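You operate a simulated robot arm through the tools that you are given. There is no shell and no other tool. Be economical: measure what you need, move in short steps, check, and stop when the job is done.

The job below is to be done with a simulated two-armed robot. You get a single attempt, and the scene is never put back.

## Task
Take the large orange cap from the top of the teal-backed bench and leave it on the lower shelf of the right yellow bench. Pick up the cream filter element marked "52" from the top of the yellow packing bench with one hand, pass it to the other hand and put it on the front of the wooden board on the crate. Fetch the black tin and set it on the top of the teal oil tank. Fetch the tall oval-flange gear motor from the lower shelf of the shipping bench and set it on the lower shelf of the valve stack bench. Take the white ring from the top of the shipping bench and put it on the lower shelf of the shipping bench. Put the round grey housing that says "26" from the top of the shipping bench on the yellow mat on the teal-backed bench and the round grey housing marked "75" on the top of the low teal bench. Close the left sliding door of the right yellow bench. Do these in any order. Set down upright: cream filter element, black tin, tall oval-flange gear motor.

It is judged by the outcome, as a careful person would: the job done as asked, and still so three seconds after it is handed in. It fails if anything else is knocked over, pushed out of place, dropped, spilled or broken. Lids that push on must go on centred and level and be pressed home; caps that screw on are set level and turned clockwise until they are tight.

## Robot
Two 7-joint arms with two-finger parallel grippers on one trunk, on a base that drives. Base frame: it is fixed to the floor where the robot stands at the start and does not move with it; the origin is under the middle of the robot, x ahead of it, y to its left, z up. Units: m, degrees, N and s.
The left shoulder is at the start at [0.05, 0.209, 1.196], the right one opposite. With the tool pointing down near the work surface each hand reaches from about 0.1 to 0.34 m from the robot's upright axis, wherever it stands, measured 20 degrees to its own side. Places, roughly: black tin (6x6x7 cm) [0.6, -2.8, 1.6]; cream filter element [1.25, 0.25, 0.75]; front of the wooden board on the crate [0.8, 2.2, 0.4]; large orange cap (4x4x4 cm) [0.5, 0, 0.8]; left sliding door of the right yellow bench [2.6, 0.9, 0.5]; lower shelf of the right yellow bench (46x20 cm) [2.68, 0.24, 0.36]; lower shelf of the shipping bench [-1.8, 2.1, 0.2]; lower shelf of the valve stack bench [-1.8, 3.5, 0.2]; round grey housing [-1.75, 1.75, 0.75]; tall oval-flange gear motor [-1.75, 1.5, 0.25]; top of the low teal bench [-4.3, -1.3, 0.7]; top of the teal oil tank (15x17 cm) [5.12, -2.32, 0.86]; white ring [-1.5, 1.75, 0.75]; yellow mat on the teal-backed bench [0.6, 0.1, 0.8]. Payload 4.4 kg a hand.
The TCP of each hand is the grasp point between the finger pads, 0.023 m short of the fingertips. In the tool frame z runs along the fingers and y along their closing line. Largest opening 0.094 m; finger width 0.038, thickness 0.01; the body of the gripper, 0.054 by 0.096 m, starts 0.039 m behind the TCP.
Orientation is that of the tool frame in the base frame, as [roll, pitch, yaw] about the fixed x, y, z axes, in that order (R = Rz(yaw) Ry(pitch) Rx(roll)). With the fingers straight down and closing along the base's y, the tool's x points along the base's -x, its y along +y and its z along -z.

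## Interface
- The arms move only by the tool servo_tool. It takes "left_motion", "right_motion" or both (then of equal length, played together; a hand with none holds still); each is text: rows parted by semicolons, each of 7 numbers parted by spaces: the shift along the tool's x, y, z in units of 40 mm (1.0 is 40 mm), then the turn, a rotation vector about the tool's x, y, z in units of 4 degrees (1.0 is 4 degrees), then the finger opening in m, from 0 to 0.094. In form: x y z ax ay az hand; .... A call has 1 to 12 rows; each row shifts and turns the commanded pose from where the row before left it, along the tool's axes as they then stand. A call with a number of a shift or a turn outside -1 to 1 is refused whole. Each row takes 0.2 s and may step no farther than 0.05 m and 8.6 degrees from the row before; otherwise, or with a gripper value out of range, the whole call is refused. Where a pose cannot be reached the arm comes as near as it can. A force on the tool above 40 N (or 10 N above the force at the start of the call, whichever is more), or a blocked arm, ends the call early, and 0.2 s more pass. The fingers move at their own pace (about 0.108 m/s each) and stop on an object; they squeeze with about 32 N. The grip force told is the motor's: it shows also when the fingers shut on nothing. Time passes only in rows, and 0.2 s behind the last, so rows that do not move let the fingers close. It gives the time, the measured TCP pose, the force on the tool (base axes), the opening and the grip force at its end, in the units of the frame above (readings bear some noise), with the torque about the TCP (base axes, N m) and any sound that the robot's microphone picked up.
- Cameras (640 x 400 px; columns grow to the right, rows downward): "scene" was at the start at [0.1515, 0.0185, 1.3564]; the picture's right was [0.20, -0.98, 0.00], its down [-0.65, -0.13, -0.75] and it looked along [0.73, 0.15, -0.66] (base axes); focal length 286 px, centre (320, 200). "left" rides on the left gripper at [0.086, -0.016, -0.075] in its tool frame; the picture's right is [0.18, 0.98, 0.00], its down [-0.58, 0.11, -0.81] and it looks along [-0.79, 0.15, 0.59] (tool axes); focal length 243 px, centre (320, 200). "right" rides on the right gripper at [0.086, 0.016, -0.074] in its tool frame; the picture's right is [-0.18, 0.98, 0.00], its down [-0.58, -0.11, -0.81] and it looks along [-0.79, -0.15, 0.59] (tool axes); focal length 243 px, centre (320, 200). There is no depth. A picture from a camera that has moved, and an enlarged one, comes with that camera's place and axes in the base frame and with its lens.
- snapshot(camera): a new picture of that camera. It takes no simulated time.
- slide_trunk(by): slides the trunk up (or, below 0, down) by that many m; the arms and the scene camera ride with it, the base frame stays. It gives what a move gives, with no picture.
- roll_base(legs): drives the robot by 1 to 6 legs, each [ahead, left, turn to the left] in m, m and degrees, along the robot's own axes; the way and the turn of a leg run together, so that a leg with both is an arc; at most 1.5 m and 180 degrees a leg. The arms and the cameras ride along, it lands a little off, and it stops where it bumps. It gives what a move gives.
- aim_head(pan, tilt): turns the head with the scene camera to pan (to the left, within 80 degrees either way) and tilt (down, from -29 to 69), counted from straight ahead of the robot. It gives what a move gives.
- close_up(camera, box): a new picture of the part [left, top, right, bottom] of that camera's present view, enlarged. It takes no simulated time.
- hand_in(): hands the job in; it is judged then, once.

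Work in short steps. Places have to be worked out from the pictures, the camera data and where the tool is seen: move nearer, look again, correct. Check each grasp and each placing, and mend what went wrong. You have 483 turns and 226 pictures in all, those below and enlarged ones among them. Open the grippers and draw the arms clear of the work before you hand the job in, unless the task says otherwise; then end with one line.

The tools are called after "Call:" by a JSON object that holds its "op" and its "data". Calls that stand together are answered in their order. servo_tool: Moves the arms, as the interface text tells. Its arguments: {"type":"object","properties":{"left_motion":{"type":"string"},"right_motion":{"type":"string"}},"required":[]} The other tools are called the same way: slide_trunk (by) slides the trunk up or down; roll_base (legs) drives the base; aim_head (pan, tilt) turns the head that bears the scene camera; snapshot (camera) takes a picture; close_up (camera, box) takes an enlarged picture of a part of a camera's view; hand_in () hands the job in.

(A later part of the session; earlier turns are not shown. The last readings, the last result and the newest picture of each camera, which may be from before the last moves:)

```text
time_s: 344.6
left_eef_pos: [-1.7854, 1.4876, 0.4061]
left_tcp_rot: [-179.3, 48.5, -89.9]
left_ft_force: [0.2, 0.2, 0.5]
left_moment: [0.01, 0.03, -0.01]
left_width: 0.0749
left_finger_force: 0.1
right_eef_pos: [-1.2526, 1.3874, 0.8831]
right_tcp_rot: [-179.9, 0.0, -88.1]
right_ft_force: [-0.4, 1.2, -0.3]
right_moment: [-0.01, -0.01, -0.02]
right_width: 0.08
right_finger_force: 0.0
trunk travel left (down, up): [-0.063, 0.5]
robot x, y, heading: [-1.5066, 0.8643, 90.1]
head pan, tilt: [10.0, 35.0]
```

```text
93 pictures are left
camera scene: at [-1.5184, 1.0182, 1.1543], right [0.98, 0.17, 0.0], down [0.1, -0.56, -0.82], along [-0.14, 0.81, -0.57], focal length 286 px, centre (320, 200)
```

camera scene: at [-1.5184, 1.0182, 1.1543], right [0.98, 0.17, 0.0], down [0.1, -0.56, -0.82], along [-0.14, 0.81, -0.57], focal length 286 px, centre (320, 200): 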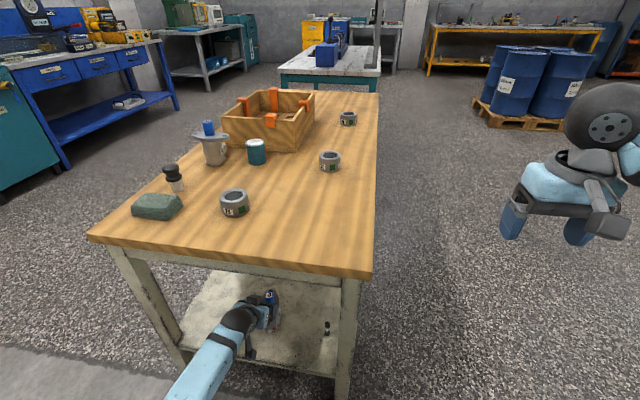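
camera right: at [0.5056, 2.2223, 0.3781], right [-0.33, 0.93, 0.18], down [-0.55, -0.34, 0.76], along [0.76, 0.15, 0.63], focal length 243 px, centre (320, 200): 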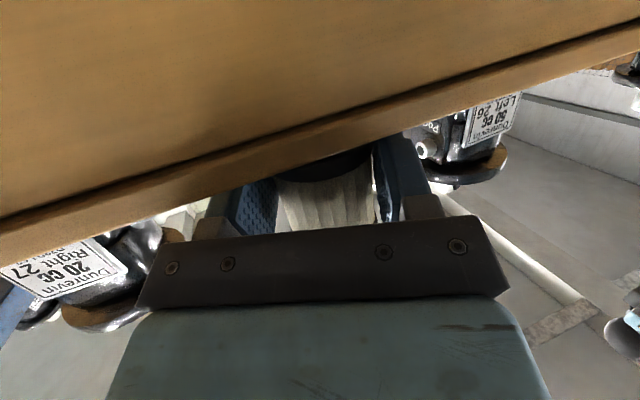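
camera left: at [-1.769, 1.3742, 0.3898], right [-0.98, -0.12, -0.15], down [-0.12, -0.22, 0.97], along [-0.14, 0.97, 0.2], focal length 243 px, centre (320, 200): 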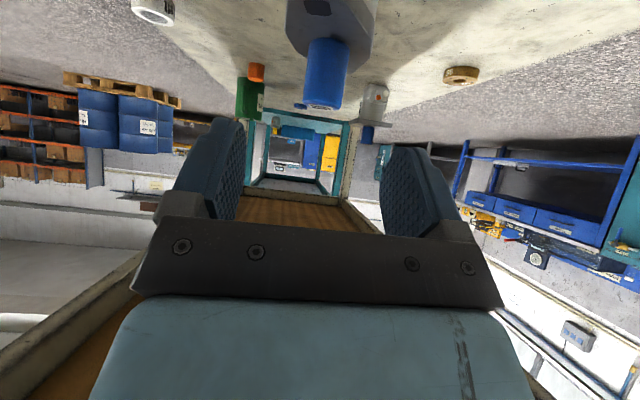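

Shaft at (−1.787, ~1.553), flange top ≈0.32, shaft top ≈0.358. Forward 6.7 cm, then down onto the shaft.

Call:
{"op": "servo_tool", "data": {"left_motion": "-0.55 0 0.63 0 0 0 0.075; -0.55 0 0.63 0 0 0 0.075; 0 0 0 0 0 0 0.075"}}

Call:
{"op": "snapshot", "data": {"camera": "left"}}

```text
time_s: 345.4
left_eef_pos: [-1.7858, 1.5554, 0.4037]
left_tcp_rot: [-179.3, 48.6, -89.8]
left_ft_force: [0.1, 0.2, -0.2]
left_moment: [0.0, 0.0, 0.03]
left_width: 0.0749
left_finger_force: 0.1
right_eef_pos: [-1.2529, 1.3875, 0.8826]
right_tcp_rot: [-179.9, -0.1, -88.1]
right_ft_force: [-0.3, -0.5, 0.6]
right_moment: [-0.03, -0.02, 0.02]
right_width: 0.0802
right_finger_force: 0.1
trunk travel left (down, up): [-0.063, 0.5]
robot x, y, heading: [-1.5049, 0.8622, 90.1]
head pan, tilt: [10.0, 35.0]
```

```text
92 pictures are left
camera left: at [-1.7685, 1.4405, 0.389], right [-0.98, -0.12, -0.15], down [-0.12, -0.22, 0.97], along [-0.14, 0.97, 0.2], focal length 243 px, centre (320, 200)
```

left: 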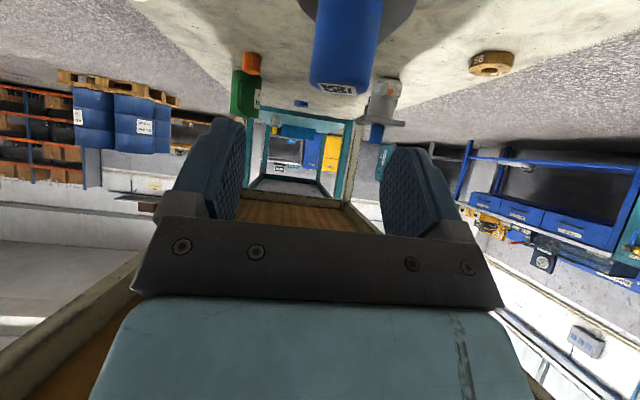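

Shaft lies under the TCP (y≈1.55). Lower onto it and close.

Call:
{"op": "servo_tool", "data": {"left_motion": "0.32 0 0.25 0 0 0 0.075; 0.31 0 0.26 0 0 0 0.075; 0.29 0 0.26 0 0 0 0.075; 0 0 0 0 0 0 0.075"}}

Call:
{"op": "snapshot", "data": {"camera": "left"}}

```text
time_s: 346.4
left_eef_pos: [-1.7857, 1.5554, 0.3561]
left_tcp_rot: [-179.3, 48.5, -89.8]
left_ft_force: [0.3, -0.2, 0.4]
left_moment: [-0.03, 0.02, 0.0]
left_width: 0.075
left_finger_force: 0.1
right_eef_pos: [-1.2517, 1.3892, 0.8824]
right_tcp_rot: [-179.9, 0.0, -88.2]
right_ft_force: [0.4, -0.1, 0.6]
right_moment: [-0.02, 0.02, -0.02]
right_width: 0.0802
right_finger_force: 0.0
trunk travel left (down, up): [-0.063, 0.5]
robot x, y, heading: [-1.5081, 0.8619, 90.0]
head pan, tilt: [10.0, 35.0]
```

```text
91 pictures are left
camera left: at [-1.7682, 1.4412, 0.3408], right [-0.98, -0.12, -0.15], down [-0.12, -0.22, 0.97], along [-0.14, 0.97, 0.2], focal length 243 px, centre (320, 200)
```

left: 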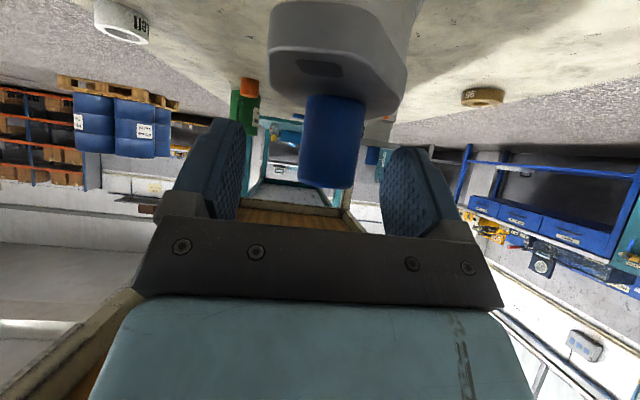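

Shaft is between the pads. Close.

Call:
{"op": "servo_tool", "data": {"left_motion": "0 0 0 0 0 0 0.05; 0 0 0 0 0 0 0; 0 0 0 0 0 0 0; 0 0 0 0 0 0 0; 0 0 0 0 0 0 0"}}

Call:
{"op": "servo_tool", "data": {"left_motion": "-0.2 0 -0.18 0 0 0 0; -0.2 0 -0.18 0 0 0 0; 0 0 0 0 0 0 0"}}

Call:
{"op": "snapshot", "data": {"camera": "left"}}

```text
time_s: 347.6
left_eef_pos: [-1.7855, 1.5549, 0.3564]
left_tcp_rot: [-179.3, 48.6, -89.9]
left_ft_force: [-4.2, -0.5, 1.0]
left_moment: [0.35, 0.41, 0.17]
left_width: 0.0299
left_finger_force: 32.4
right_eef_pos: [-1.2518, 1.3878, 0.8824]
right_tcp_rot: [180.0, 0.1, -88.0]
right_ft_force: [0.7, -0.3, -0.6]
right_moment: [0.04, -0.04, 0.0]
right_width: 0.0797
right_finger_force: 0.0
trunk travel left (down, up): [-0.063, 0.5]
robot x, y, heading: [-1.503, 0.8629, 90.3]
head pan, tilt: [10.0, 35.0]
```

```text
time_s: 348.4
left_eef_pos: [-1.7855, 1.5535, 0.3773]
left_tcp_rot: [-179.2, 48.4, -89.8]
left_ft_force: [0.0, 0.0, -9.2]
left_moment: [-0.14, -0.01, 0.03]
left_width: 0.0295
left_finger_force: 32.3
right_eef_pos: [-1.2522, 1.3895, 0.8829]
right_tcp_rot: [-179.9, 0.0, -88.1]
right_ft_force: [-0.1, 0.2, -0.3]
right_moment: [-0.02, -0.01, -0.01]
right_width: 0.08
right_finger_force: 0.0
trunk travel left (down, up): [-0.063, 0.5]
robot x, y, heading: [-1.5074, 0.8599, 89.9]
head pan, tilt: [10.0, 35.0]
```

```text
90 pictures are left
camera left: at [-1.7676, 1.4389, 0.3625], right [-0.98, -0.12, -0.15], down [-0.12, -0.22, 0.97], along [-0.14, 0.97, 0.2], focal length 243 px, centre (320, 200)
```

left: 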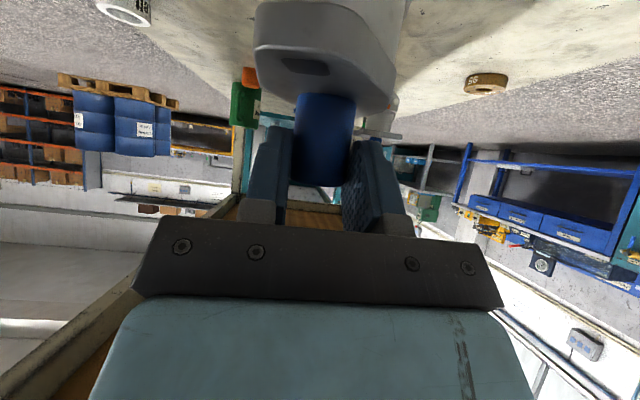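

Holding ~9 N, lifted. Raise a bit more and back out.

Call:
{"op": "servo_tool", "data": {"left_motion": "-0.4 0 -0.36 0 0 0 0; -0.4 0 -0.36 0 0 0 0; 0 0 0 0 0 0 0"}}

Call:
{"op": "roll_base", "data": {"legs": [[-0.4, 0, 0]]}}

Call:
{"op": "snapshot", "data": {"camera": "scene"}}

```text
time_s: 349.2
left_eef_pos: [-1.7843, 1.5542, 0.4204]
left_tcp_rot: [-179.3, 48.6, -89.7]
left_ft_force: [-0.6, -0.1, -9.2]
left_moment: [-0.11, 0.02, -0.01]
left_width: 0.0291
left_finger_force: 31.8
right_eef_pos: [-1.2528, 1.3897, 0.8823]
right_tcp_rot: [-179.9, 0.0, -88.1]
right_ft_force: [-1.1, 0.1, -0.7]
right_moment: [0.01, 0.0, 0.0]
right_width: 0.0801
right_finger_force: 0.1
trunk travel left (down, up): [-0.063, 0.5]
robot x, y, heading: [-1.5072, 0.8612, 90.3]
head pan, tilt: [10.0, 35.0]
```

```text
time_s: 351.7
left_eef_pos: [-1.7865, 1.1556, 0.422]
left_tcp_rot: [-179.3, 48.5, -89.6]
left_ft_force: [-0.2, -0.2, -8.8]
left_moment: [-0.09, 0.02, 0.0]
left_width: 0.0295
left_finger_force: 32.0
right_eef_pos: [-1.2528, 0.992, 0.8815]
right_tcp_rot: [-179.9, 0.0, -87.9]
right_ft_force: [0.3, 0.5, -0.5]
right_moment: [0.03, 0.0, -0.03]
right_width: 0.0799
right_finger_force: 0.2
trunk travel left (down, up): [-0.063, 0.5]
robot x, y, heading: [-1.5046, 0.4636, 90.3]
head pan, tilt: [10.0, 35.0]
```

```text
89 pictures are left
camera scene: at [-1.5185, 0.6219, 1.1542], right [0.98, 0.18, 0.0], down [0.1, -0.57, -0.82], along [-0.15, 0.81, -0.57], focal length 286 px, centre (320, 200)
```

scene: 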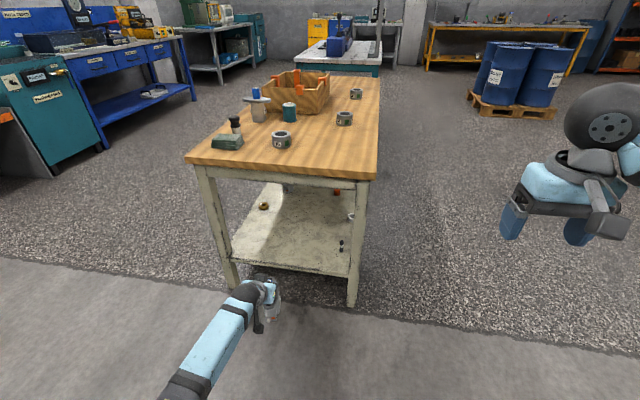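

Motor secured. Drive around to the valve stack bench front.

Call:
{"op": "roll_base", "data": {"legs": [[0, -1.05, 0], [1.3, 0, 0], [1.25, 0, 0], [0, 0, 90]]}}

Call:
{"op": "aim_head", "data": {"pan": -15, "tilt": 30}}

Call:
{"op": "snapshot", "data": {"camera": "scene"}}

```text
time_s: 377.1
left_eef_pos: [-1.1727, 2.6892, 0.4192]
left_tcp_rot: [-179.3, 48.5, 3.8]
left_ft_force: [-0.3, 0.1, -8.8]
left_moment: [-0.02, -0.11, -0.02]
left_width: 0.0292
left_finger_force: 31.6
right_eef_pos: [-1.0422, 3.2314, 0.8804]
right_tcp_rot: [-179.9, 0.1, 5.5]
right_ft_force: [-0.3, 0.2, 0.7]
right_moment: [0.02, 0.0, 0.01]
right_width: 0.0798
right_finger_force: 0.2
trunk travel left (down, up): [-0.063, 0.5]
robot x, y, heading: [-0.4967, 3.0157, -176.5]
head pan, tilt: [10.0, 35.0]
```

```text
time_s: 378.0
left_eef_pos: [-1.1716, 2.6903, 0.4203]
left_tcp_rot: [-179.2, 48.4, 3.8]
left_ft_force: [0.2, -0.3, -9.0]
left_moment: [0.01, -0.1, -0.01]
left_width: 0.0291
left_finger_force: 32.1
right_eef_pos: [-1.0421, 3.2303, 0.882]
right_tcp_rot: [-179.9, 0.0, 5.5]
right_ft_force: [-0.1, -0.3, 0.3]
right_moment: [0.0, 0.01, -0.01]
right_width: 0.0797
right_finger_force: 0.1
trunk travel left (down, up): [-0.063, 0.5]
robot x, y, heading: [-0.4987, 3.0101, -176.5]
head pan, tilt: [-15.0, 30.0]
```

```text
88 pictures are left
camera scene: at [-0.6554, 3.0271, 1.1619], right [0.2, 0.98, 0.0], down [0.49, -0.1, -0.87], along [-0.85, 0.17, -0.5], focal length 286 px, centre (320, 200)
```

scene: 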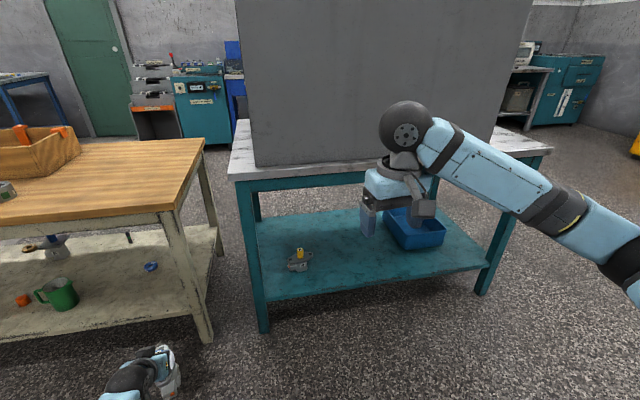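

Free spot on the shelf at ≈(−1.60, 3.39), between the yellow-shaft motor and the blue bin. Square up, strafe right, and tuck the right hand.

Call:
{"op": "servo_tool", "data": {"right_motion": "0.7 0 -0.7 0 0 0 0.08; 0.7 0 -0.7 0 0 0 0.08; 0.7 0 -0.7 0 0 0 0.08; 0 0 0 0 0 0 0.08"}}

Call:
{"op": "roll_base", "data": {"legs": [[0, -0.64, -3.5]]}}

Call:
{"op": "aim_head", "data": {"pan": 15, "tilt": 35}}

Call:
{"op": "snapshot", "data": {"camera": "scene"}}

```text
time_s: 379.0
left_eef_pos: [-1.1725, 2.6887, 0.4193]
left_tcp_rot: [-179.2, 48.4, 3.8]
left_ft_force: [0.9, -0.6, -8.2]
left_moment: [-0.01, -0.06, -0.01]
left_width: 0.0292
left_finger_force: 31.8
right_eef_pos: [-0.9579, 3.2392, 0.9649]
right_tcp_rot: [-179.9, 0.0, 5.5]
right_ft_force: [-0.7, -0.2, 0.1]
right_moment: [0.03, -0.02, -0.02]
right_width: 0.08
right_finger_force: 0.0
trunk travel left (down, up): [-0.063, 0.5]
robot x, y, heading: [-0.4985, 3.0121, -176.3]
head pan, tilt: [-15.0, 30.0]
```

```text
time_s: 385.1
left_eef_pos: [-1.2128, 3.373, 0.4191]
left_tcp_rot: [-179.3, 48.5, 0.3]
left_ft_force: [0.0, -0.9, -8.4]
left_moment: [0.02, -0.12, 0.02]
left_width: 0.0291
left_finger_force: 32.0
right_eef_pos: [-0.9663, 3.9108, 0.9645]
right_tcp_rot: [-179.9, 0.0, 2.1]
right_ft_force: [0.0, -0.2, -0.4]
right_moment: [-0.03, -0.01, 0.01]
right_width: 0.08
right_finger_force: 0.1
trunk travel left (down, up): [-0.063, 0.5]
robot x, y, heading: [-0.5232, 3.6585, -179.6]
head pan, tilt: [-15.0, 30.0]
```

```text
time_s: 386.1
left_eef_pos: [-1.2125, 3.3745, 0.4188]
left_tcp_rot: [-179.2, 48.4, 0.3]
left_ft_force: [-0.6, 0.5, -8.4]
left_moment: [-0.02, -0.08, -0.03]
left_width: 0.0292
left_finger_force: 32.7
right_eef_pos: [-0.9665, 3.9121, 0.964]
right_tcp_rot: [-179.9, 0.0, 2.2]
right_ft_force: [-0.1, 0.0, -0.5]
right_moment: [0.01, 0.01, 0.01]
right_width: 0.0797
right_finger_force: 0.1
trunk travel left (down, up): [-0.063, 0.5]
robot x, y, heading: [-0.52, 3.6564, -179.9]
head pan, tilt: [15.0, 35.0]
```

```text
87 pictures are left
camera scene: at [-0.6734, 3.6348, 1.1542], right [-0.26, 0.97, 0.0], down [0.55, 0.15, -0.82], along [-0.79, -0.21, -0.57], focal length 286 px, centre (320, 200)
```

scene: 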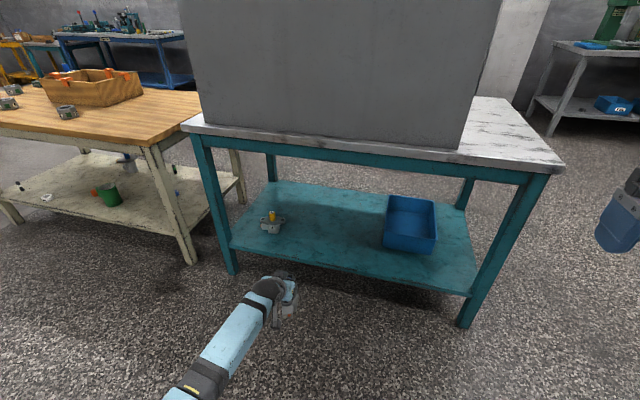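

Call:
{"op": "roll_base", "data": {"legs": [[0.38, 0, 0]]}}

Call:
{"op": "snapshot", "data": {"camera": "left"}}

Call:
{"op": "snapshot", "data": {"camera": "scene"}}

```text
time_s: 388.4
left_eef_pos: [-1.5872, 3.371, 0.4187]
left_tcp_rot: [-179.3, 48.4, 0.5]
left_ft_force: [0.2, 0.0, -9.4]
left_moment: [-0.02, -0.1, -0.02]
left_width: 0.0292
left_finger_force: 31.8
right_eef_pos: [-1.3415, 3.9079, 0.9655]
right_tcp_rot: [-179.8, -0.1, 2.1]
right_ft_force: [0.1, -0.1, 0.3]
right_moment: [-0.03, -0.02, -0.04]
right_width: 0.0802
right_finger_force: 0.1
trunk travel left (down, up): [-0.063, 0.5]
robot x, y, heading: [-0.9001, 3.6533, -179.7]
head pan, tilt: [15.0, 35.0]
```

```text
86 pictures are left
camera left: at [-1.473, 3.3867, 0.4048], right [0.12, -0.98, -0.15], down [0.22, -0.12, 0.97], along [-0.97, -0.15, 0.2], focal length 243 px, centre (320, 200)
```

left: 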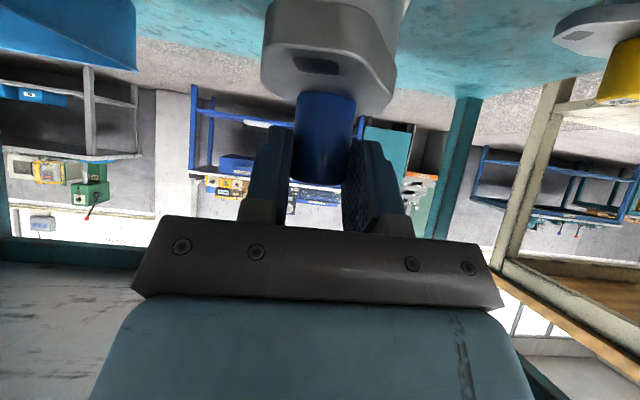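

```text
85 pictures are left
camera scene: at [-1.0494, 3.6329, 1.1541], right [-0.26, 0.96, 0.0], down [0.55, 0.15, -0.82], along [-0.79, -0.22, -0.57], focal length 286 px, centre (320, 200)
```

scene: 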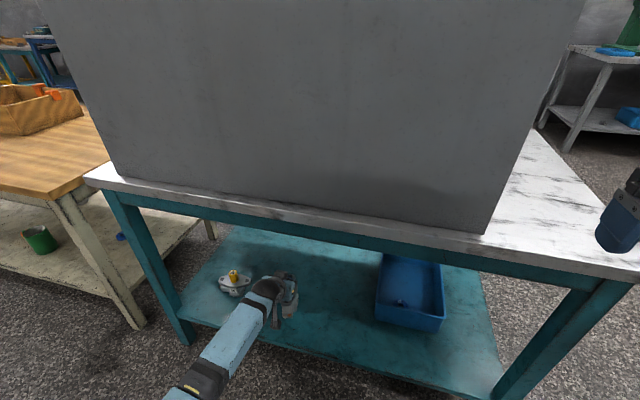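

Position is good. Lower to contact.

Call:
{"op": "servo_tool", "data": {"left_motion": "0.3 0 0.27 0 0 0 0; 0.3 0 0.27 0 0 0 0; 0.2 0 0.17 0 0 0 0; 0.08 0 0.07 0 0 0 0; 0.08 0 0.07 0 0 0 0; 0.08 0 0.07 0 0 0 0; 0 0 0 0 0 0 0"}}

Call:
{"op": "close_up", "data": {"camera": "scene", "box": [180, 250, 380, 370]}}

```text
time_s: 390.0
left_eef_pos: [-1.5885, 3.3715, 0.3648]
left_tcp_rot: [-179.2, 48.5, 0.4]
left_ft_force: [-0.3, -0.4, -9.2]
left_moment: [0.01, -0.09, 0.03]
left_width: 0.0292
left_finger_force: 32.3
right_eef_pos: [-1.342, 3.9089, 0.9654]
right_tcp_rot: [-179.9, 0.0, 2.2]
right_ft_force: [-0.1, 0.2, -0.4]
right_moment: [0.0, 0.0, -0.03]
right_width: 0.08
right_finger_force: 0.0
trunk travel left (down, up): [-0.063, 0.5]
robot x, y, heading: [-0.8977, 3.657, -179.8]
head pan, tilt: [15.0, 35.0]
```

```text
3.20 times, centred on (280, 310) of scene
camera zoom: at [-1.0491, 3.6329, 1.1542], right [-0.26, 0.96, 0.0], down [0.55, 0.15, -0.82], along [-0.79, -0.22, -0.57], focal length 914 px, centre (448, -152)
```

zoom: 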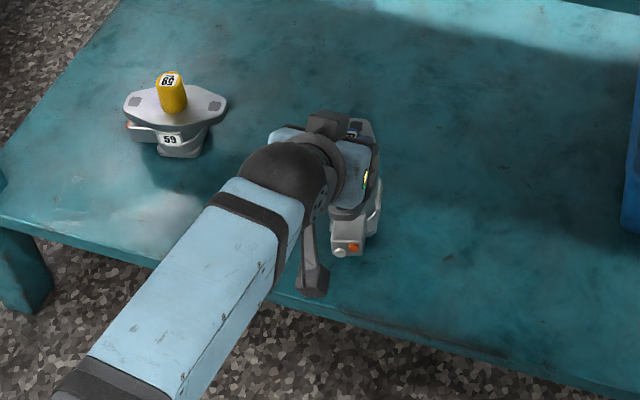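

Call:
{"op": "servo_tool", "data": {"left_motion": "0.08 0 0.07 0 0 0 0; 0.08 0 0.07 0 0 0 0; 0.08 0 0.07 0 0 0 0; 0.06 0 0.05 0 0 0 0; 0.06 0 0.05 0 0 0 0; 0.06 0 0.05 0 0 0 0; 0.06 0 0.05 0 0 0 0; 0 0 0 0 0 0 0"}}

Call:
{"op": "snapshot", "data": {"camera": "left"}}

```text
time_s: 391.4
left_eef_pos: [-1.5915, 3.3735, 0.3512]
left_tcp_rot: [-179.2, 49.5, 0.3]
left_ft_force: [1.9, 0.0, 13.8]
left_moment: [-0.58, 0.5, 0.08]
left_width: 0.0292
left_finger_force: 32.1
right_eef_pos: [-1.3408, 3.9104, 0.9668]
right_tcp_rot: [-180.0, 0.1, 2.2]
right_ft_force: [-0.6, -0.6, -0.2]
right_moment: [-0.01, -0.02, 0.02]
right_width: 0.0798
right_finger_force: 0.1
trunk travel left (down, up): [-0.063, 0.5]
robot x, y, heading: [-0.8978, 3.6545, -179.7]
head pan, tilt: [15.0, 35.0]
stopped in row 6 (left hand): the force on the tool passed its limit at 43 N (the readings are from after the stop); the commanded pose is now the measured one
```

```text
83 pictures are left
camera left: at [-1.4778, 3.3876, 0.3354], right [0.12, -0.98, -0.15], down [0.23, -0.12, 0.96], along [-0.97, -0.15, 0.22], focal length 243 px, centre (320, 200)
```

left: 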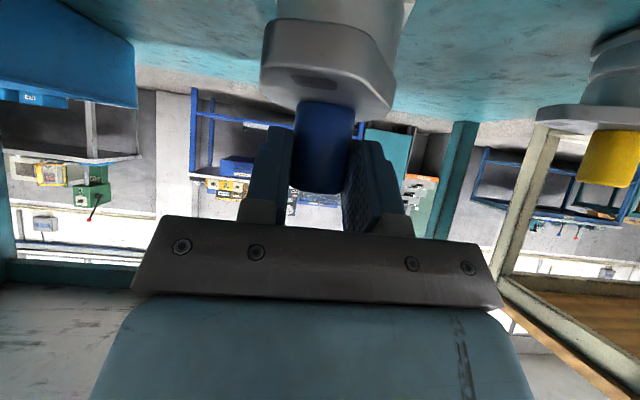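

Contact. Open slowly and raise straight up off the shaft, then back.

Call:
{"op": "servo_tool", "data": {"left_motion": "0 0 0 0 0 0 0.04; 0 0 0 0 0 0 0.07; 0 0 0 0 0 0 0.075; -0.3 0 -0.27 0 0 0 0.075; -0.5 0 -0.44 0 0 0 0.075; -0.3 0 -0.27 0 0 0 0.075; 0 0 0 0 0 0 0.075"}}

Call:
{"op": "roll_base", "data": {"legs": [[-0.35, 0, 0]]}}

Call:
{"op": "close_up", "data": {"camera": "scene", "box": [200, 150, 500, 340]}}

```text
time_s: 393.0
left_eef_pos: [-1.5896, 3.372, 0.4068]
left_tcp_rot: [-179.2, 49.0, 0.4]
left_ft_force: [0.0, -0.1, -0.8]
left_moment: [0.02, 0.03, -0.01]
left_width: 0.075
left_finger_force: 0.1
right_eef_pos: [-1.3418, 3.9094, 0.9654]
right_tcp_rot: [-180.0, 0.0, 2.2]
right_ft_force: [0.5, 0.1, 0.0]
right_moment: [0.01, 0.0, 0.02]
right_width: 0.0799
right_finger_force: 0.0
trunk travel left (down, up): [-0.063, 0.5]
robot x, y, heading: [-0.898, 3.6528, -179.7]
head pan, tilt: [15.0, 35.0]
```

```text
time_s: 395.3
left_eef_pos: [-1.2374, 3.3757, 0.4061]
left_tcp_rot: [-179.2, 49.0, 0.2]
left_ft_force: [0.5, 0.6, 0.6]
left_moment: [0.02, 0.02, -0.01]
left_width: 0.0749
left_finger_force: 0.0
right_eef_pos: [-0.9878, 3.9117, 0.9661]
right_tcp_rot: [-179.9, 0.0, 2.0]
right_ft_force: [-0.2, 0.2, 1.0]
right_moment: [-0.03, -0.01, 0.02]
right_width: 0.08
right_finger_force: 0.1
trunk travel left (down, up): [-0.063, 0.5]
robot x, y, heading: [-0.5444, 3.6567, -180.0]
head pan, tilt: [15.0, 35.0]
```

```text
2.11 times, centred on (350, 245) of scene
camera zoom: at [-0.6959, 3.6349, 1.1544], right [-0.26, 0.97, 0.0], down [0.55, 0.15, -0.82], along [-0.79, -0.21, -0.57], focal length 601 px, centre (257, 105)
```

zoom: 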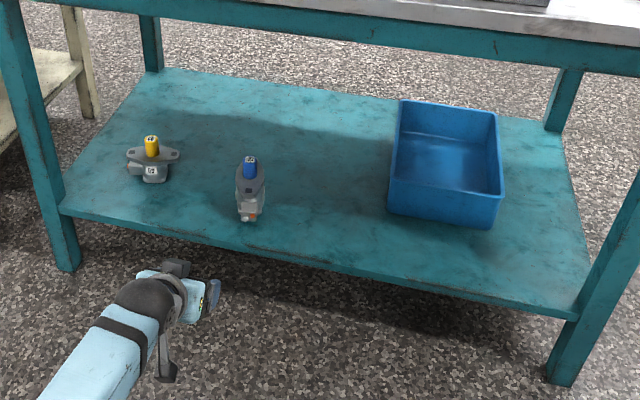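

Motor is upright on the shelf. Raise the trunk and return the left tool to vertical.

Call:
{"op": "slide_trunk", "data": {"by": 0.35}}

Call:
{"op": "servo_tool", "data": {"left_motion": "-0.7 0 -0.6 0 1 0 0.085; -0.7 0 -0.6 0 1 0 0.085; -0.7 0 -0.6 0 1 0 0.085; -0.5 0 -0.6 0 1 0 0.085; -0.3 0 -0.6 0 1 0 0.085; 0 0 -0.6 0 1 0 0.085; 0 0 0 0 1 0 0.085; 0 0 0 0 1 0 0.085; 0 0 0 0 1 0 0.085; 0 0 0 0 1 0 0.085; 0 0 0 0 1 0 0.085; 0 0 0 0 1 0 0.085"}}

Call:
{"op": "roll_base", "data": {"legs": [[0, 1.4, 0]]}}

Call:
{"op": "aim_head", "data": {"pan": 0, "tilt": 40}}

Call:
{"op": "snapshot", "data": {"camera": "scene"}}

```text
time_s: 398.7
left_eef_pos: [-1.238, 3.375, 0.7558]
left_tcp_rot: [-179.2, 49.0, 0.2]
left_ft_force: [0.8, 0.0, 0.4]
left_moment: [0.0, -0.01, 0.02]
left_width: 0.0749
left_finger_force: 0.0
right_eef_pos: [-0.9887, 3.9125, 1.3149]
right_tcp_rot: [-179.8, 0.0, 2.0]
right_ft_force: [-0.1, 0.0, 0.0]
right_moment: [0.0, 0.01, 0.01]
right_width: 0.0801
right_finger_force: 0.1
trunk travel left (down, up): [-0.413, 0.15]
robot x, y, heading: [-0.5463, 3.6555, -180.0]
head pan, tilt: [15.0, 35.0]
```

```text
time_s: 401.3
left_eef_pos: [-1.234, 3.3735, 0.9449]
left_tcp_rot: [-179.5, 1.1, -0.4]
left_ft_force: [0.5, -0.1, 0.3]
left_moment: [0.02, 0.02, 0.01]
left_width: 0.085
left_finger_force: 0.0
right_eef_pos: [-0.9885, 3.9124, 1.3152]
right_tcp_rot: [180.0, 0.0, 2.0]
right_ft_force: [0.0, 0.1, -0.5]
right_moment: [-0.01, -0.03, 0.04]
right_width: 0.0801
right_finger_force: 0.0
trunk travel left (down, up): [-0.413, 0.15]
robot x, y, heading: [-0.5404, 3.6593, -179.8]
head pan, tilt: [15.0, 35.0]
```

```text
time_s: 413.9
left_eef_pos: [-1.2373, 1.9671, 0.9442]
left_tcp_rot: [-179.6, 1.0, -0.8]
left_ft_force: [1.3, -0.4, 0.3]
left_moment: [0.04, 0.0, -0.01]
left_width: 0.0851
left_finger_force: 0.1
right_eef_pos: [-0.9881, 2.5026, 1.3154]
right_tcp_rot: [-179.8, 0.0, 1.6]
right_ft_force: [-0.4, 0.1, -0.2]
right_moment: [-0.02, -0.03, 0.02]
right_width: 0.08
right_finger_force: 0.1
trunk travel left (down, up): [-0.413, 0.15]
robot x, y, heading: [-0.545, 2.2425, 179.9]
head pan, tilt: [15.0, 35.0]
```

```text
time_s: 414.6
left_eef_pos: [-1.2372, 1.9676, 0.9458]
left_tcp_rot: [-179.5, 1.0, -0.8]
left_ft_force: [0.5, -0.2, -0.4]
left_moment: [0.02, 0.02, 0.06]
left_width: 0.0849
left_finger_force: 0.0
right_eef_pos: [-0.9881, 2.5034, 1.3156]
right_tcp_rot: [-180.0, 0.0, 1.6]
right_ft_force: [-1.0, -0.7, -0.5]
right_moment: [0.01, 0.0, 0.01]
right_width: 0.08
right_finger_force: 0.0
trunk travel left (down, up): [-0.413, 0.15]
robot x, y, heading: [-0.5468, 2.2434, 179.6]
head pan, tilt: [0.0, 40.0]
```

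```text
81 pictures are left
camera scene: at [-0.6987, 2.2467, 1.4968], right [0.0, 1.0, 0.0], down [0.64, 0.0, -0.77], along [-0.77, 0.0, -0.64], focal length 286 px, centre (320, 200)
```

scene: 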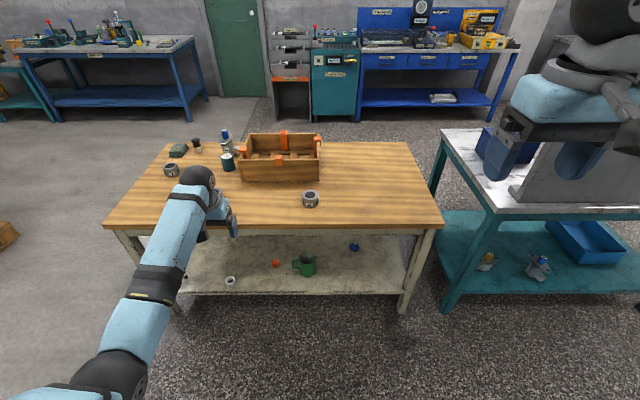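

Tuck the left hand up/back, then bring the right hand over housing 26.

Call:
{"op": "servo_tool", "data": {"left_motion": "0.6 0 -1 0 0 0 0.085; 0.6 0 -1 0 0 0 0.085; 0.6 0 -1 0 0 0 0.085; 0.6 0 -1 0 0 0 0.085; 0.6 0 -1 0 0 0 0.085; 0.6 0 -1 0 0 0 0.085; 0 0 0 0 0 0 0.085"}}

Call:
{"op": "roll_base", "data": {"legs": [[0.45, 0.22, 0]]}}

Call:
{"op": "slide_trunk", "data": {"by": -0.2}}

Call:
{"op": "snapshot", "data": {"camera": "scene"}}

```text
time_s: 416.2
left_eef_pos: [-1.0908, 1.9637, 1.181]
left_tcp_rot: [-179.6, 1.0, -0.7]
left_ft_force: [-0.4, 0.2, -0.2]
left_moment: [0.03, -0.01, 0.02]
left_width: 0.0851
left_finger_force: 0.0
right_eef_pos: [-0.99, 2.5032, 1.3149]
right_tcp_rot: [-179.8, 0.0, 1.6]
right_ft_force: [-0.1, 0.5, 0.7]
right_moment: [0.02, -0.03, -0.01]
right_width: 0.0799
right_finger_force: 0.1
trunk travel left (down, up): [-0.413, 0.15]
robot x, y, heading: [-0.5469, 2.2449, 179.9]
head pan, tilt: [0.0, 40.0]
```

```text
time_s: 419.2
left_eef_pos: [-1.5443, 1.7463, 1.1811]
left_tcp_rot: [-179.5, 1.1, -0.6]
left_ft_force: [0.1, -0.8, 0.3]
left_moment: [0.0, -0.01, 0.01]
left_width: 0.0851
left_finger_force: 0.1
right_eef_pos: [-1.4432, 2.2855, 1.314]
right_tcp_rot: [180.0, 0.1, 1.6]
right_ft_force: [-0.2, 0.3, 0.7]
right_moment: [-0.04, 0.02, -0.01]
right_width: 0.0798
right_finger_force: 0.1
trunk travel left (down, up): [-0.413, 0.15]
robot x, y, heading: [-1.0021, 2.0229, 179.6]
head pan, tilt: [0.0, 40.0]
```

```text
time_s: 421.4
left_eef_pos: [-1.5432, 1.7458, 0.9819]
left_tcp_rot: [-179.6, 1.1, -0.6]
left_ft_force: [-0.2, -0.1, -0.4]
left_moment: [-0.01, 0.05, 0.02]
left_width: 0.085
left_finger_force: 0.0
right_eef_pos: [-1.4434, 2.2862, 1.116]
right_tcp_rot: [-180.0, 0.1, 1.6]
right_ft_force: [1.0, 0.6, -0.2]
right_moment: [0.0, -0.03, -0.02]
right_width: 0.0799
right_finger_force: 0.1
trunk travel left (down, up): [-0.213, 0.35]
robot x, y, heading: [-1.0004, 2.0257, 179.8]
head pan, tilt: [0.0, 40.0]
```

```text
80 pictures are left
camera scene: at [-1.1528, 2.0298, 1.2969], right [0.01, 1.0, 0.0], down [0.64, 0.0, -0.77], along [-0.77, 0.0, -0.64], focal length 286 px, centre (320, 200)
```

scene: 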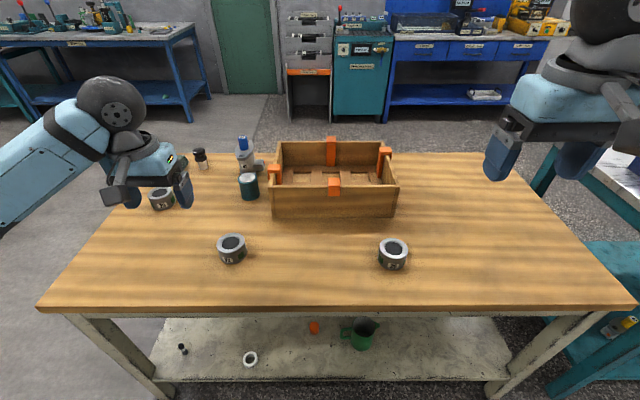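

Housing 26 at ≈(−1.61, 2.207). Move the right hand above.

Call:
{"op": "servo_tool", "data": {"right_motion": "-0.52 0.25 0.8 0 0 0 0.09; -0.52 0.25 0.8 0 0 0 0.09; -0.52 0.25 0.8 0 0 0 0.09; -0.52 0.25 0.8 0 0 0 0.09; -0.52 0.25 0.8 0 0 0 0.09; -0.52 0.25 0.8 0 0 0 0.09; -0.52 0.25 0.8 0 0 0 0.09; -0.52 0.25 0.8 0 0 0 0.09; 0 0 0 0 0 0 0.09"}}

Call:
{"op": "snapshot", "data": {"camera": "right"}}

```text
time_s: 423.4
left_eef_pos: [-1.5438, 1.7461, 0.9825]
left_tcp_rot: [-179.5, 1.1, -0.7]
left_ft_force: [0.2, -0.2, 0.8]
left_moment: [0.02, -0.01, 0.0]
left_width: 0.0852
left_finger_force: 0.1
right_eef_pos: [-1.6054, 2.2012, 0.8601]
right_tcp_rot: [-179.9, 0.2, 1.6]
right_ft_force: [-0.2, -0.3, -0.8]
right_moment: [0.04, -0.03, -0.02]
right_width: 0.0901
right_finger_force: 0.2
trunk travel left (down, up): [-0.213, 0.35]
robot x, y, heading: [-1.0016, 2.0297, 179.8]
head pan, tilt: [0.0, 40.0]
```

```text
79 pictures are left
camera right: at [-1.5202, 2.1869, 0.9341], right [-0.16, -0.99, 0.0], down [-0.58, 0.09, 0.81], along [-0.8, 0.13, -0.59], focal length 243 px, centre (320, 200)
```

right: 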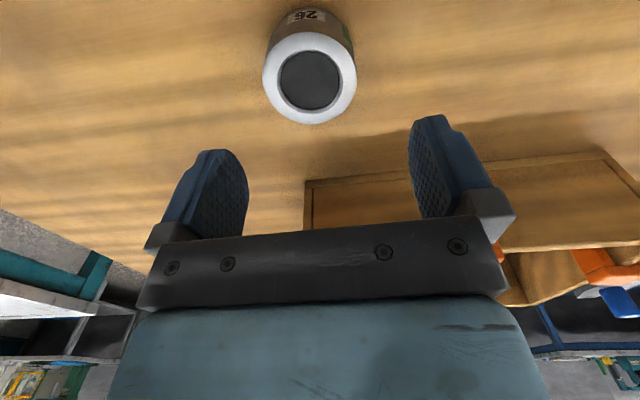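

Aligned within 7 mm. Descend and grip.

Call:
{"op": "servo_tool", "data": {"right_motion": "0 -0.17 0.8 0 0 0 0.092; 0 0 0.8 0 0 0 0.092; 0 0 0.8 0 0 0 0.092; 0 0 0.25 0 0 0 0.092; 0 0 0 0 0 0 0; 0 0 0 0 0 0 0; 0 0 0 0 0 0 0; 0 0 0 0 0 0 0"}}

Call:
{"op": "servo_tool", "data": {"right_motion": "0 0 -0.6 0 0 0 0; 0 0 -1 0 0 0 0; 0 0 -1 0 0 0 0; 0 0 -1 0 0 0 0; 0 0 -1 0 0 0 0; 0 0 0 0 0 0 0"}}

Call:
{"op": "snapshot", "data": {"camera": "right"}}

```text
time_s: 425.2
left_eef_pos: [-1.5428, 1.7469, 0.982]
left_tcp_rot: [-179.4, 1.1, -0.6]
left_ft_force: [0.9, 0.0, -0.8]
left_moment: [0.0, 0.0, -0.01]
left_width: 0.0848
left_finger_force: 0.0
right_eef_pos: [-1.6083, 2.2076, 0.7524]
right_tcp_rot: [-179.8, 0.0, 1.6]
right_ft_force: [-0.7, -0.4, -0.1]
right_moment: [-0.02, 0.05, 0.0]
right_width: 0.0676
right_finger_force: 32.4
trunk travel left (down, up): [-0.213, 0.35]
robot x, y, heading: [-1.004, 2.0277, 179.7]
head pan, tilt: [0.0, 40.0]
```

```text
time_s: 426.6
left_eef_pos: [-1.5455, 1.7458, 0.9823]
left_tcp_rot: [-179.5, 1.0, -0.7]
left_ft_force: [-0.2, -0.2, -0.4]
left_moment: [-0.03, 0.03, -0.01]
left_width: 0.085
left_finger_force: 0.2
right_eef_pos: [-1.6081, 2.2084, 0.9371]
right_tcp_rot: [-179.9, -0.1, 1.6]
right_ft_force: [0.0, 0.2, -3.8]
right_moment: [-0.02, -0.02, 0.01]
right_width: 0.0673
right_finger_force: 31.9
trunk travel left (down, up): [-0.213, 0.35]
robot x, y, heading: [-1.0024, 2.0251, 179.4]
head pan, tilt: [0.0, 40.0]
```

```text
78 pictures are left
camera right: at [-1.5212, 2.1944, 1.0116], right [-0.16, -0.99, 0.0], down [-0.58, 0.09, 0.81], along [-0.8, 0.13, -0.59], focal length 243 px, centre (320, 200)
```

right: 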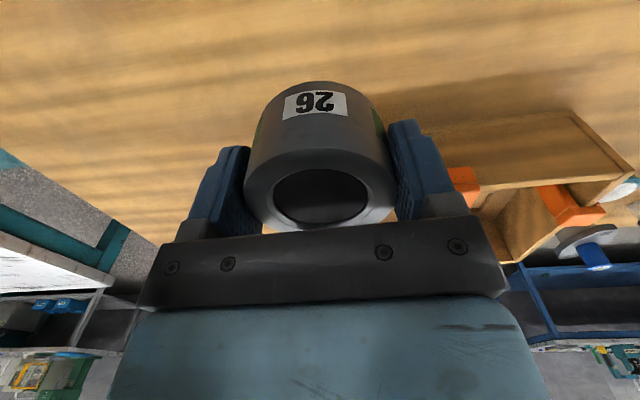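

Housing 26 held (4 N). Raise/tuck the right hand and shift toward housing 75 for the left hand.

Call:
{"op": "servo_tool", "data": {"right_motion": "0.8 0 -0.8 0 0 0 0; 0.8 0 -0.8 0 0 0 0; 0.8 0 -0.8 0 0 0 0; 0.8 0 -0.5 0 0 0 0; 0 0 0 0 0 0 0"}}

Call:
{"op": "roll_base", "data": {"legs": [[0.1, 0.22, 0.4]]}}

Call:
{"op": "aim_head", "data": {"pan": 10, "tilt": 40}}

Call:
{"op": "snapshot", "data": {"camera": "scene"}}

Call:
{"op": "snapshot", "data": {"camera": "left"}}

```text
time_s: 427.8
left_eef_pos: [-1.5435, 1.7455, 0.9818]
left_tcp_rot: [-179.4, 1.0, -0.7]
left_ft_force: [0.0, 0.6, -0.6]
left_moment: [0.01, -0.02, 0.03]
left_width: 0.0851
left_finger_force: 0.0
right_eef_pos: [-1.4801, 2.211, 1.0523]
right_tcp_rot: [-179.9, 0.1, 1.6]
right_ft_force: [0.4, -0.3, -3.8]
right_moment: [0.01, -0.03, -0.01]
right_width: 0.0676
right_finger_force: 32.3
trunk travel left (down, up): [-0.213, 0.35]
robot x, y, heading: [-1.0017, 2.0244, 179.8]
head pan, tilt: [0.0, 40.0]
```

```text
time_s: 430.4
left_eef_pos: [-1.6409, 1.5196, 0.9828]
left_tcp_rot: [-179.5, 1.0, -0.4]
left_ft_force: [-0.6, -0.3, -0.5]
left_moment: [-0.01, 0.02, 0.0]
left_width: 0.0849
left_finger_force: 0.0
right_eef_pos: [-1.5809, 1.9842, 1.0523]
right_tcp_rot: [-179.9, 0.0, 1.9]
right_ft_force: [-0.4, -0.5, -3.4]
right_moment: [-0.01, 0.01, -0.01]
right_width: 0.0675
right_finger_force: 31.9
trunk travel left (down, up): [-0.213, 0.35]
robot x, y, heading: [-1.1019, 1.8017, -180.0]
head pan, tilt: [0.0, 40.0]
```

```text
time_s: 431.1
left_eef_pos: [-1.6414, 1.5186, 0.9824]
left_tcp_rot: [-179.5, 1.1, -0.4]
left_ft_force: [0.4, 0.2, -0.2]
left_moment: [-0.04, 0.01, -0.03]
left_width: 0.0851
left_finger_force: 0.1
right_eef_pos: [-1.582, 1.9847, 1.0527]
right_tcp_rot: [-179.9, 0.0, 2.0]
right_ft_force: [1.5, -0.2, -4.0]
right_moment: [0.0, -0.01, 0.0]
right_width: 0.0674
right_finger_force: 32.5
trunk travel left (down, up): [-0.213, 0.35]
robot x, y, heading: [-1.1053, 1.8002, -179.8]
head pan, tilt: [10.0, 40.0]
```

```text
77 pictures are left
camera scene: at [-1.2514, 1.7903, 1.2967], right [-0.17, 0.98, 0.0], down [0.63, 0.11, -0.77], along [-0.75, -0.13, -0.64], focal length 286 px, centre (320, 200)
```

scene: 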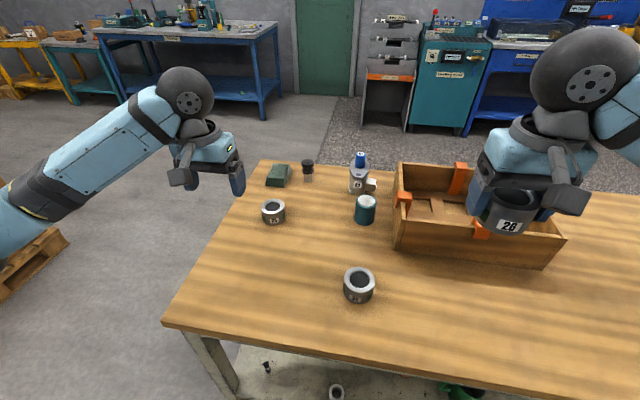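

```text
76 pictures are left
camera left: at [-1.5529, 1.533, 1.0557], right [0.18, -0.98, -0.01], down [-0.57, -0.11, 0.82], along [-0.8, -0.14, -0.58], focal length 243 px, centre (320, 200)
```

left: 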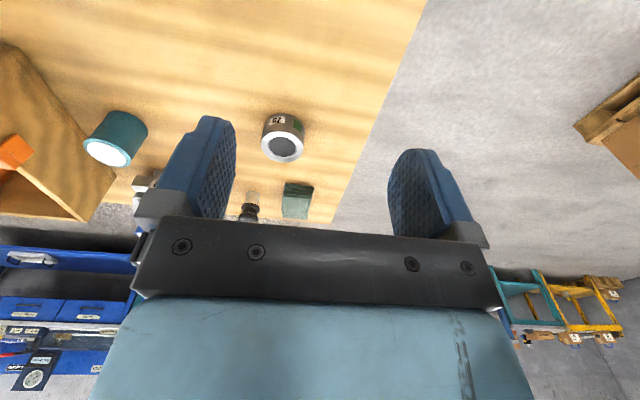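

Housing 75 at ≈(−1.822, 1.551). Move the left hand over it.

Call:
{"op": "servo_tool", "data": {"left_motion": "-0.9 -0.16 0.2 0 0 0 0.092; -0.9 -0.16 0.4 0 0 0 0.092; -0.9 -0.16 0.7 0 0 0 0.092; -0.9 -0.16 0.7 0 0 0 0.092; -0.9 -0.16 0.7 0 0 0 0.092; 0 0 0 0 0 0 0.092"}}

Call:
{"op": "snapshot", "data": {"camera": "left"}}

```text
time_s: 432.5
left_eef_pos: [-1.8215, 1.5515, 0.8768]
left_tcp_rot: [-179.4, 1.1, -0.3]
left_ft_force: [-0.8, 0.1, -0.2]
left_moment: [-0.01, 0.05, -0.02]
left_width: 0.0921
left_finger_force: 0.1
right_eef_pos: [-1.5811, 1.985, 1.0524]
right_tcp_rot: [-180.0, 0.1, 2.0]
right_ft_force: [0.2, -0.7, -3.2]
right_moment: [-0.03, 0.02, -0.02]
right_width: 0.0674
right_finger_force: 31.8
trunk travel left (down, up): [-0.213, 0.35]
robot x, y, heading: [-1.1011, 1.7986, -179.9]
head pan, tilt: [10.0, 40.0]
```

```text
75 pictures are left
camera left: at [-1.7334, 1.5668, 0.9506], right [0.18, -0.98, -0.01], down [-0.57, -0.11, 0.82], along [-0.8, -0.14, -0.58], focal length 243 px, centre (320, 200)
```

left: 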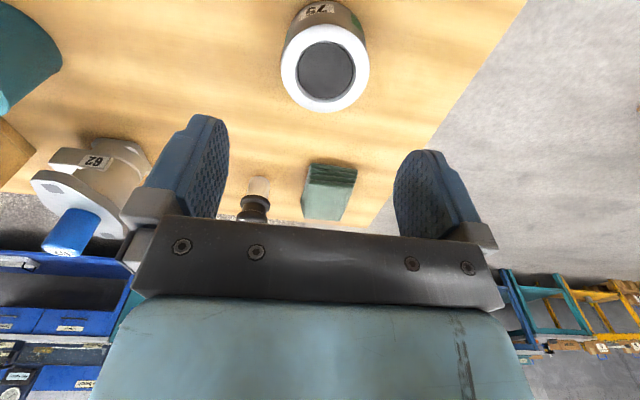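

Directly above. Descend and grip.

Call:
{"op": "servo_tool", "data": {"left_motion": "0 0.05 0.8 0 0 0 0.094; 0 0 0.8 0 0 0 0.094; 0 0 0.8 0 0 0 0.094; 0 0 0.7 0 0 0 0.094; 0 0 0 0 0 0 0; 0 0 0 0 0 0 0; 0 0 0 0 0 0 0; 0 0 0 0 0 0 0"}}

Call:
{"op": "servo_tool", "data": {"left_motion": "0 0 -0.6 0 0 0 0; 0 0 -1 0 0 0 0; 0 0 -1 0 0 0 0; 0 0 -1 0 0 0 0; 0.5 0 -1 0 0 0 0; 0.9 0 -0.6 0 0 0 0; 0.9 0 -0.6 0 0 0 0; 0.9 0 0 0 0 0 0; 0 0 0 0 0 0 0"}}

Call:
{"op": "snapshot", "data": {"camera": "left"}}

```text
time_s: 434.3
left_eef_pos: [-1.8262, 1.5525, 0.7523]
left_tcp_rot: [-179.6, 1.1, -0.4]
left_ft_force: [0.1, 0.1, -0.1]
left_moment: [0.0, -0.03, -0.04]
left_width: 0.0669
left_finger_force: 31.6
right_eef_pos: [-1.582, 1.9836, 1.0529]
right_tcp_rot: [-179.9, -0.1, 2.0]
right_ft_force: [-0.2, 0.7, -3.3]
right_moment: [-0.02, 0.01, -0.05]
right_width: 0.0677
right_finger_force: 32.3
trunk travel left (down, up): [-0.213, 0.35]
robot x, y, heading: [-1.1026, 1.8033, -179.7]
head pan, tilt: [10.0, 40.0]
```

```text
time_s: 436.3
left_eef_pos: [-1.6924, 1.55, 0.9849]
left_tcp_rot: [-179.5, 1.0, -0.4]
left_ft_force: [-0.2, 0.4, -3.4]
left_moment: [0.02, -0.02, -0.02]
left_width: 0.0668
left_finger_force: 32.1
right_eef_pos: [-1.5817, 1.9841, 1.0524]
right_tcp_rot: [179.9, 0.0, 2.0]
right_ft_force: [0.6, 0.5, -3.1]
right_moment: [-0.01, -0.03, 0.01]
right_width: 0.0673
right_finger_force: 32.2
trunk travel left (down, up): [-0.213, 0.35]
robot x, y, heading: [-1.1053, 1.8049, -180.0]
head pan, tilt: [10.0, 40.0]
```

```text
74 pictures are left
camera left: at [-1.6036, 1.5647, 1.058], right [0.18, -0.98, -0.01], down [-0.57, -0.11, 0.82], along [-0.8, -0.14, -0.58], focal length 243 px, centre (320, 200)
```

left: 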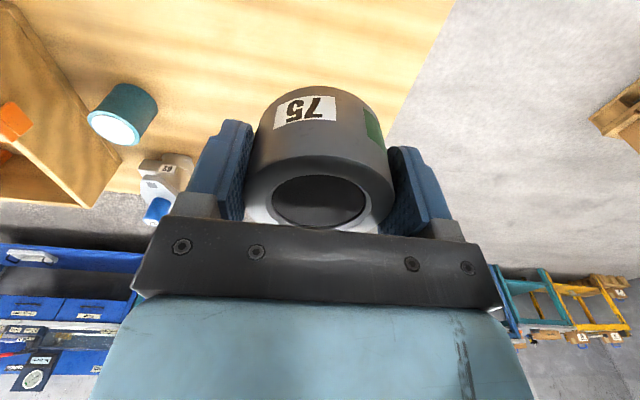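

Both housings held. Drive toward the low teal bench: back off, then −y, then −x.

Call:
{"op": "roll_base", "data": {"legs": [[-0.35, 0, 0], [0, 1.0, 0], [1.2, 0, 0]]}}

Call:
{"op": "aim_head", "data": {"pan": 25, "tilt": 25}}

Call:
{"op": "snapshot", "data": {"camera": "scene"}}

```text
time_s: 452.9
left_eef_pos: [-2.5073, 0.4886, 0.9842]
left_tcp_rot: [-179.5, 1.0, 1.5]
left_ft_force: [-0.7, 0.3, -3.1]
left_moment: [0.03, 0.01, 0.01]
left_width: 0.0668
left_finger_force: 32.3
right_eef_pos: [-2.4101, 0.9246, 1.0517]
right_tcp_rot: [-180.0, 0.0, 3.8]
right_ft_force: [-0.5, -0.2, -2.8]
right_moment: [0.02, -0.02, 0.01]
right_width: 0.0672
right_finger_force: 32.3
trunk travel left (down, up): [-0.213, 0.35]
robot x, y, heading: [-1.9233, 0.7587, -177.9]
head pan, tilt: [10.0, 40.0]
```

```text
time_s: 453.7
left_eef_pos: [-2.5066, 0.4885, 0.9849]
left_tcp_rot: [-179.4, 1.0, 1.5]
left_ft_force: [-0.5, 1.2, -3.3]
left_moment: [-0.01, -0.05, -0.01]
left_width: 0.0669
left_finger_force: 32.1
right_eef_pos: [-2.4102, 0.925, 1.0519]
right_tcp_rot: [-180.0, 0.1, 3.7]
right_ft_force: [0.4, 0.6, -3.3]
right_moment: [0.01, 0.0, -0.02]
right_width: 0.0672
right_finger_force: 32.0
trunk travel left (down, up): [-0.213, 0.35]
robot x, y, heading: [-1.9256, 0.7594, -178.2]
head pan, tilt: [25.0, 25.0]
```

```text
73 pictures are left
camera scene: at [-2.0731, 0.7179, 1.3199], right [-0.45, 0.89, 0.0], down [0.38, 0.19, -0.91], along [-0.81, -0.41, -0.42], focal length 286 px, centre (320, 200)
```

scene: 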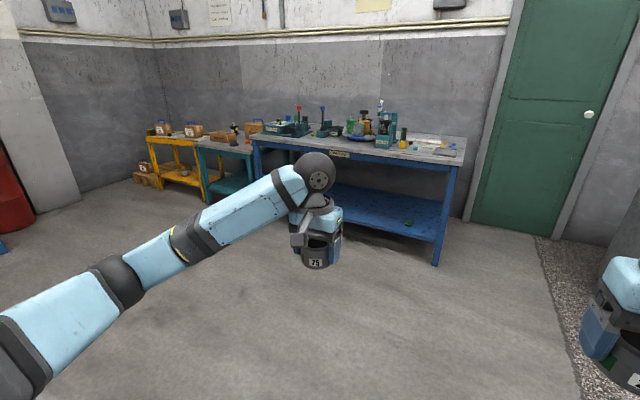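

Call:
{"op": "roll_base", "data": {"legs": [[1.15, 1.0, -2], [0, 1.05, 0]]}}

Call:
{"op": "aim_head", "data": {"pan": 10, "tilt": 30}}

Call:
{"op": "snapshot", "data": {"camera": "scene"}}

```text
refused: leg 1 is longer than a leg can be; nothing moved
```

```text
time_s: 454.4
left_eef_pos: [-2.5076, 0.488, 0.9845]
left_tcp_rot: [-179.6, 1.1, 1.5]
left_ft_force: [0.7, 1.0, -3.2]
left_moment: [0.0, -0.05, 0.02]
left_width: 0.0673
left_finger_force: 32.0
right_eef_pos: [-2.4099, 0.9265, 1.0519]
right_tcp_rot: [-179.9, 0.1, 3.8]
right_ft_force: [0.2, -1.0, -4.6]
right_moment: [0.01, -0.02, 0.0]
right_width: 0.0674
right_finger_force: 31.7
trunk travel left (down, up): [-0.213, 0.35]
robot x, y, heading: [-1.9227, 0.7572, -177.9]
head pan, tilt: [10.0, 30.0]
```

```text
72 pictures are left
camera scene: at [-2.0794, 0.7408, 1.312], right [-0.21, 0.98, 0.0], down [0.49, 0.1, -0.87], along [-0.85, -0.18, -0.5], focal length 286 px, centre (320, 200)
```

scene: 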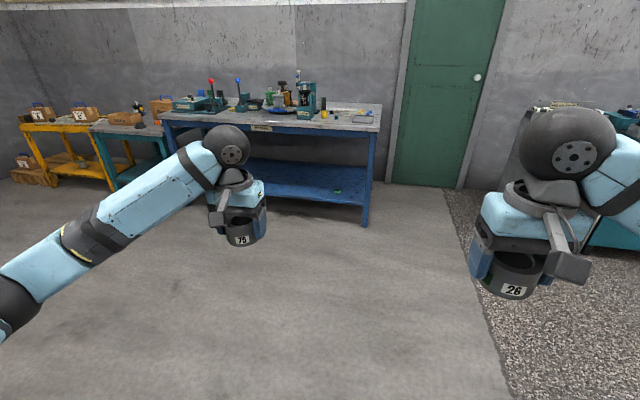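

Call:
{"op": "roll_base", "data": {"legs": [[0.75, 0.6, -2], [0.4, 0.5, 0], [0, 0.95, 0]]}}

Call:
{"op": "snapshot", "data": {"camera": "scene"}}

```text
time_s: 473.1
left_eef_pos: [-3.6973, -1.5431, 0.9853]
left_tcp_rot: [-179.5, 1.0, -1.8]
left_ft_force: [-0.4, 0.0, -4.4]
left_moment: [-0.01, -0.03, 0.0]
left_width: 0.0669
left_finger_force: 32.2
right_eef_pos: [-3.5746, -1.1136, 1.0518]
right_tcp_rot: [-179.9, 0.0, 0.5]
right_ft_force: [0.5, 0.1, -3.5]
right_moment: [0.0, -0.01, 0.01]
right_width: 0.0675
right_finger_force: 32.5
trunk travel left (down, up): [-0.213, 0.35]
robot x, y, heading: [-3.0992, -1.3094, 178.6]
head pan, tilt: [10.0, 30.0]
```

```text
71 pictures are left
camera scene: at [-3.2559, -1.3163, 1.312], right [-0.15, 0.99, 0.0], down [0.49, 0.08, -0.87], along [-0.86, -0.13, -0.5], focal length 286 px, centre (320, 200)
```

scene: 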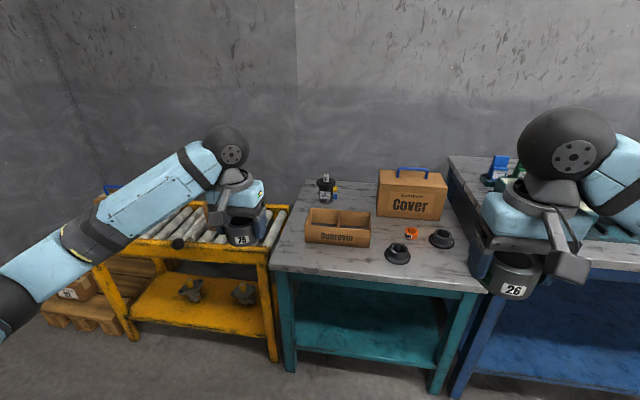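

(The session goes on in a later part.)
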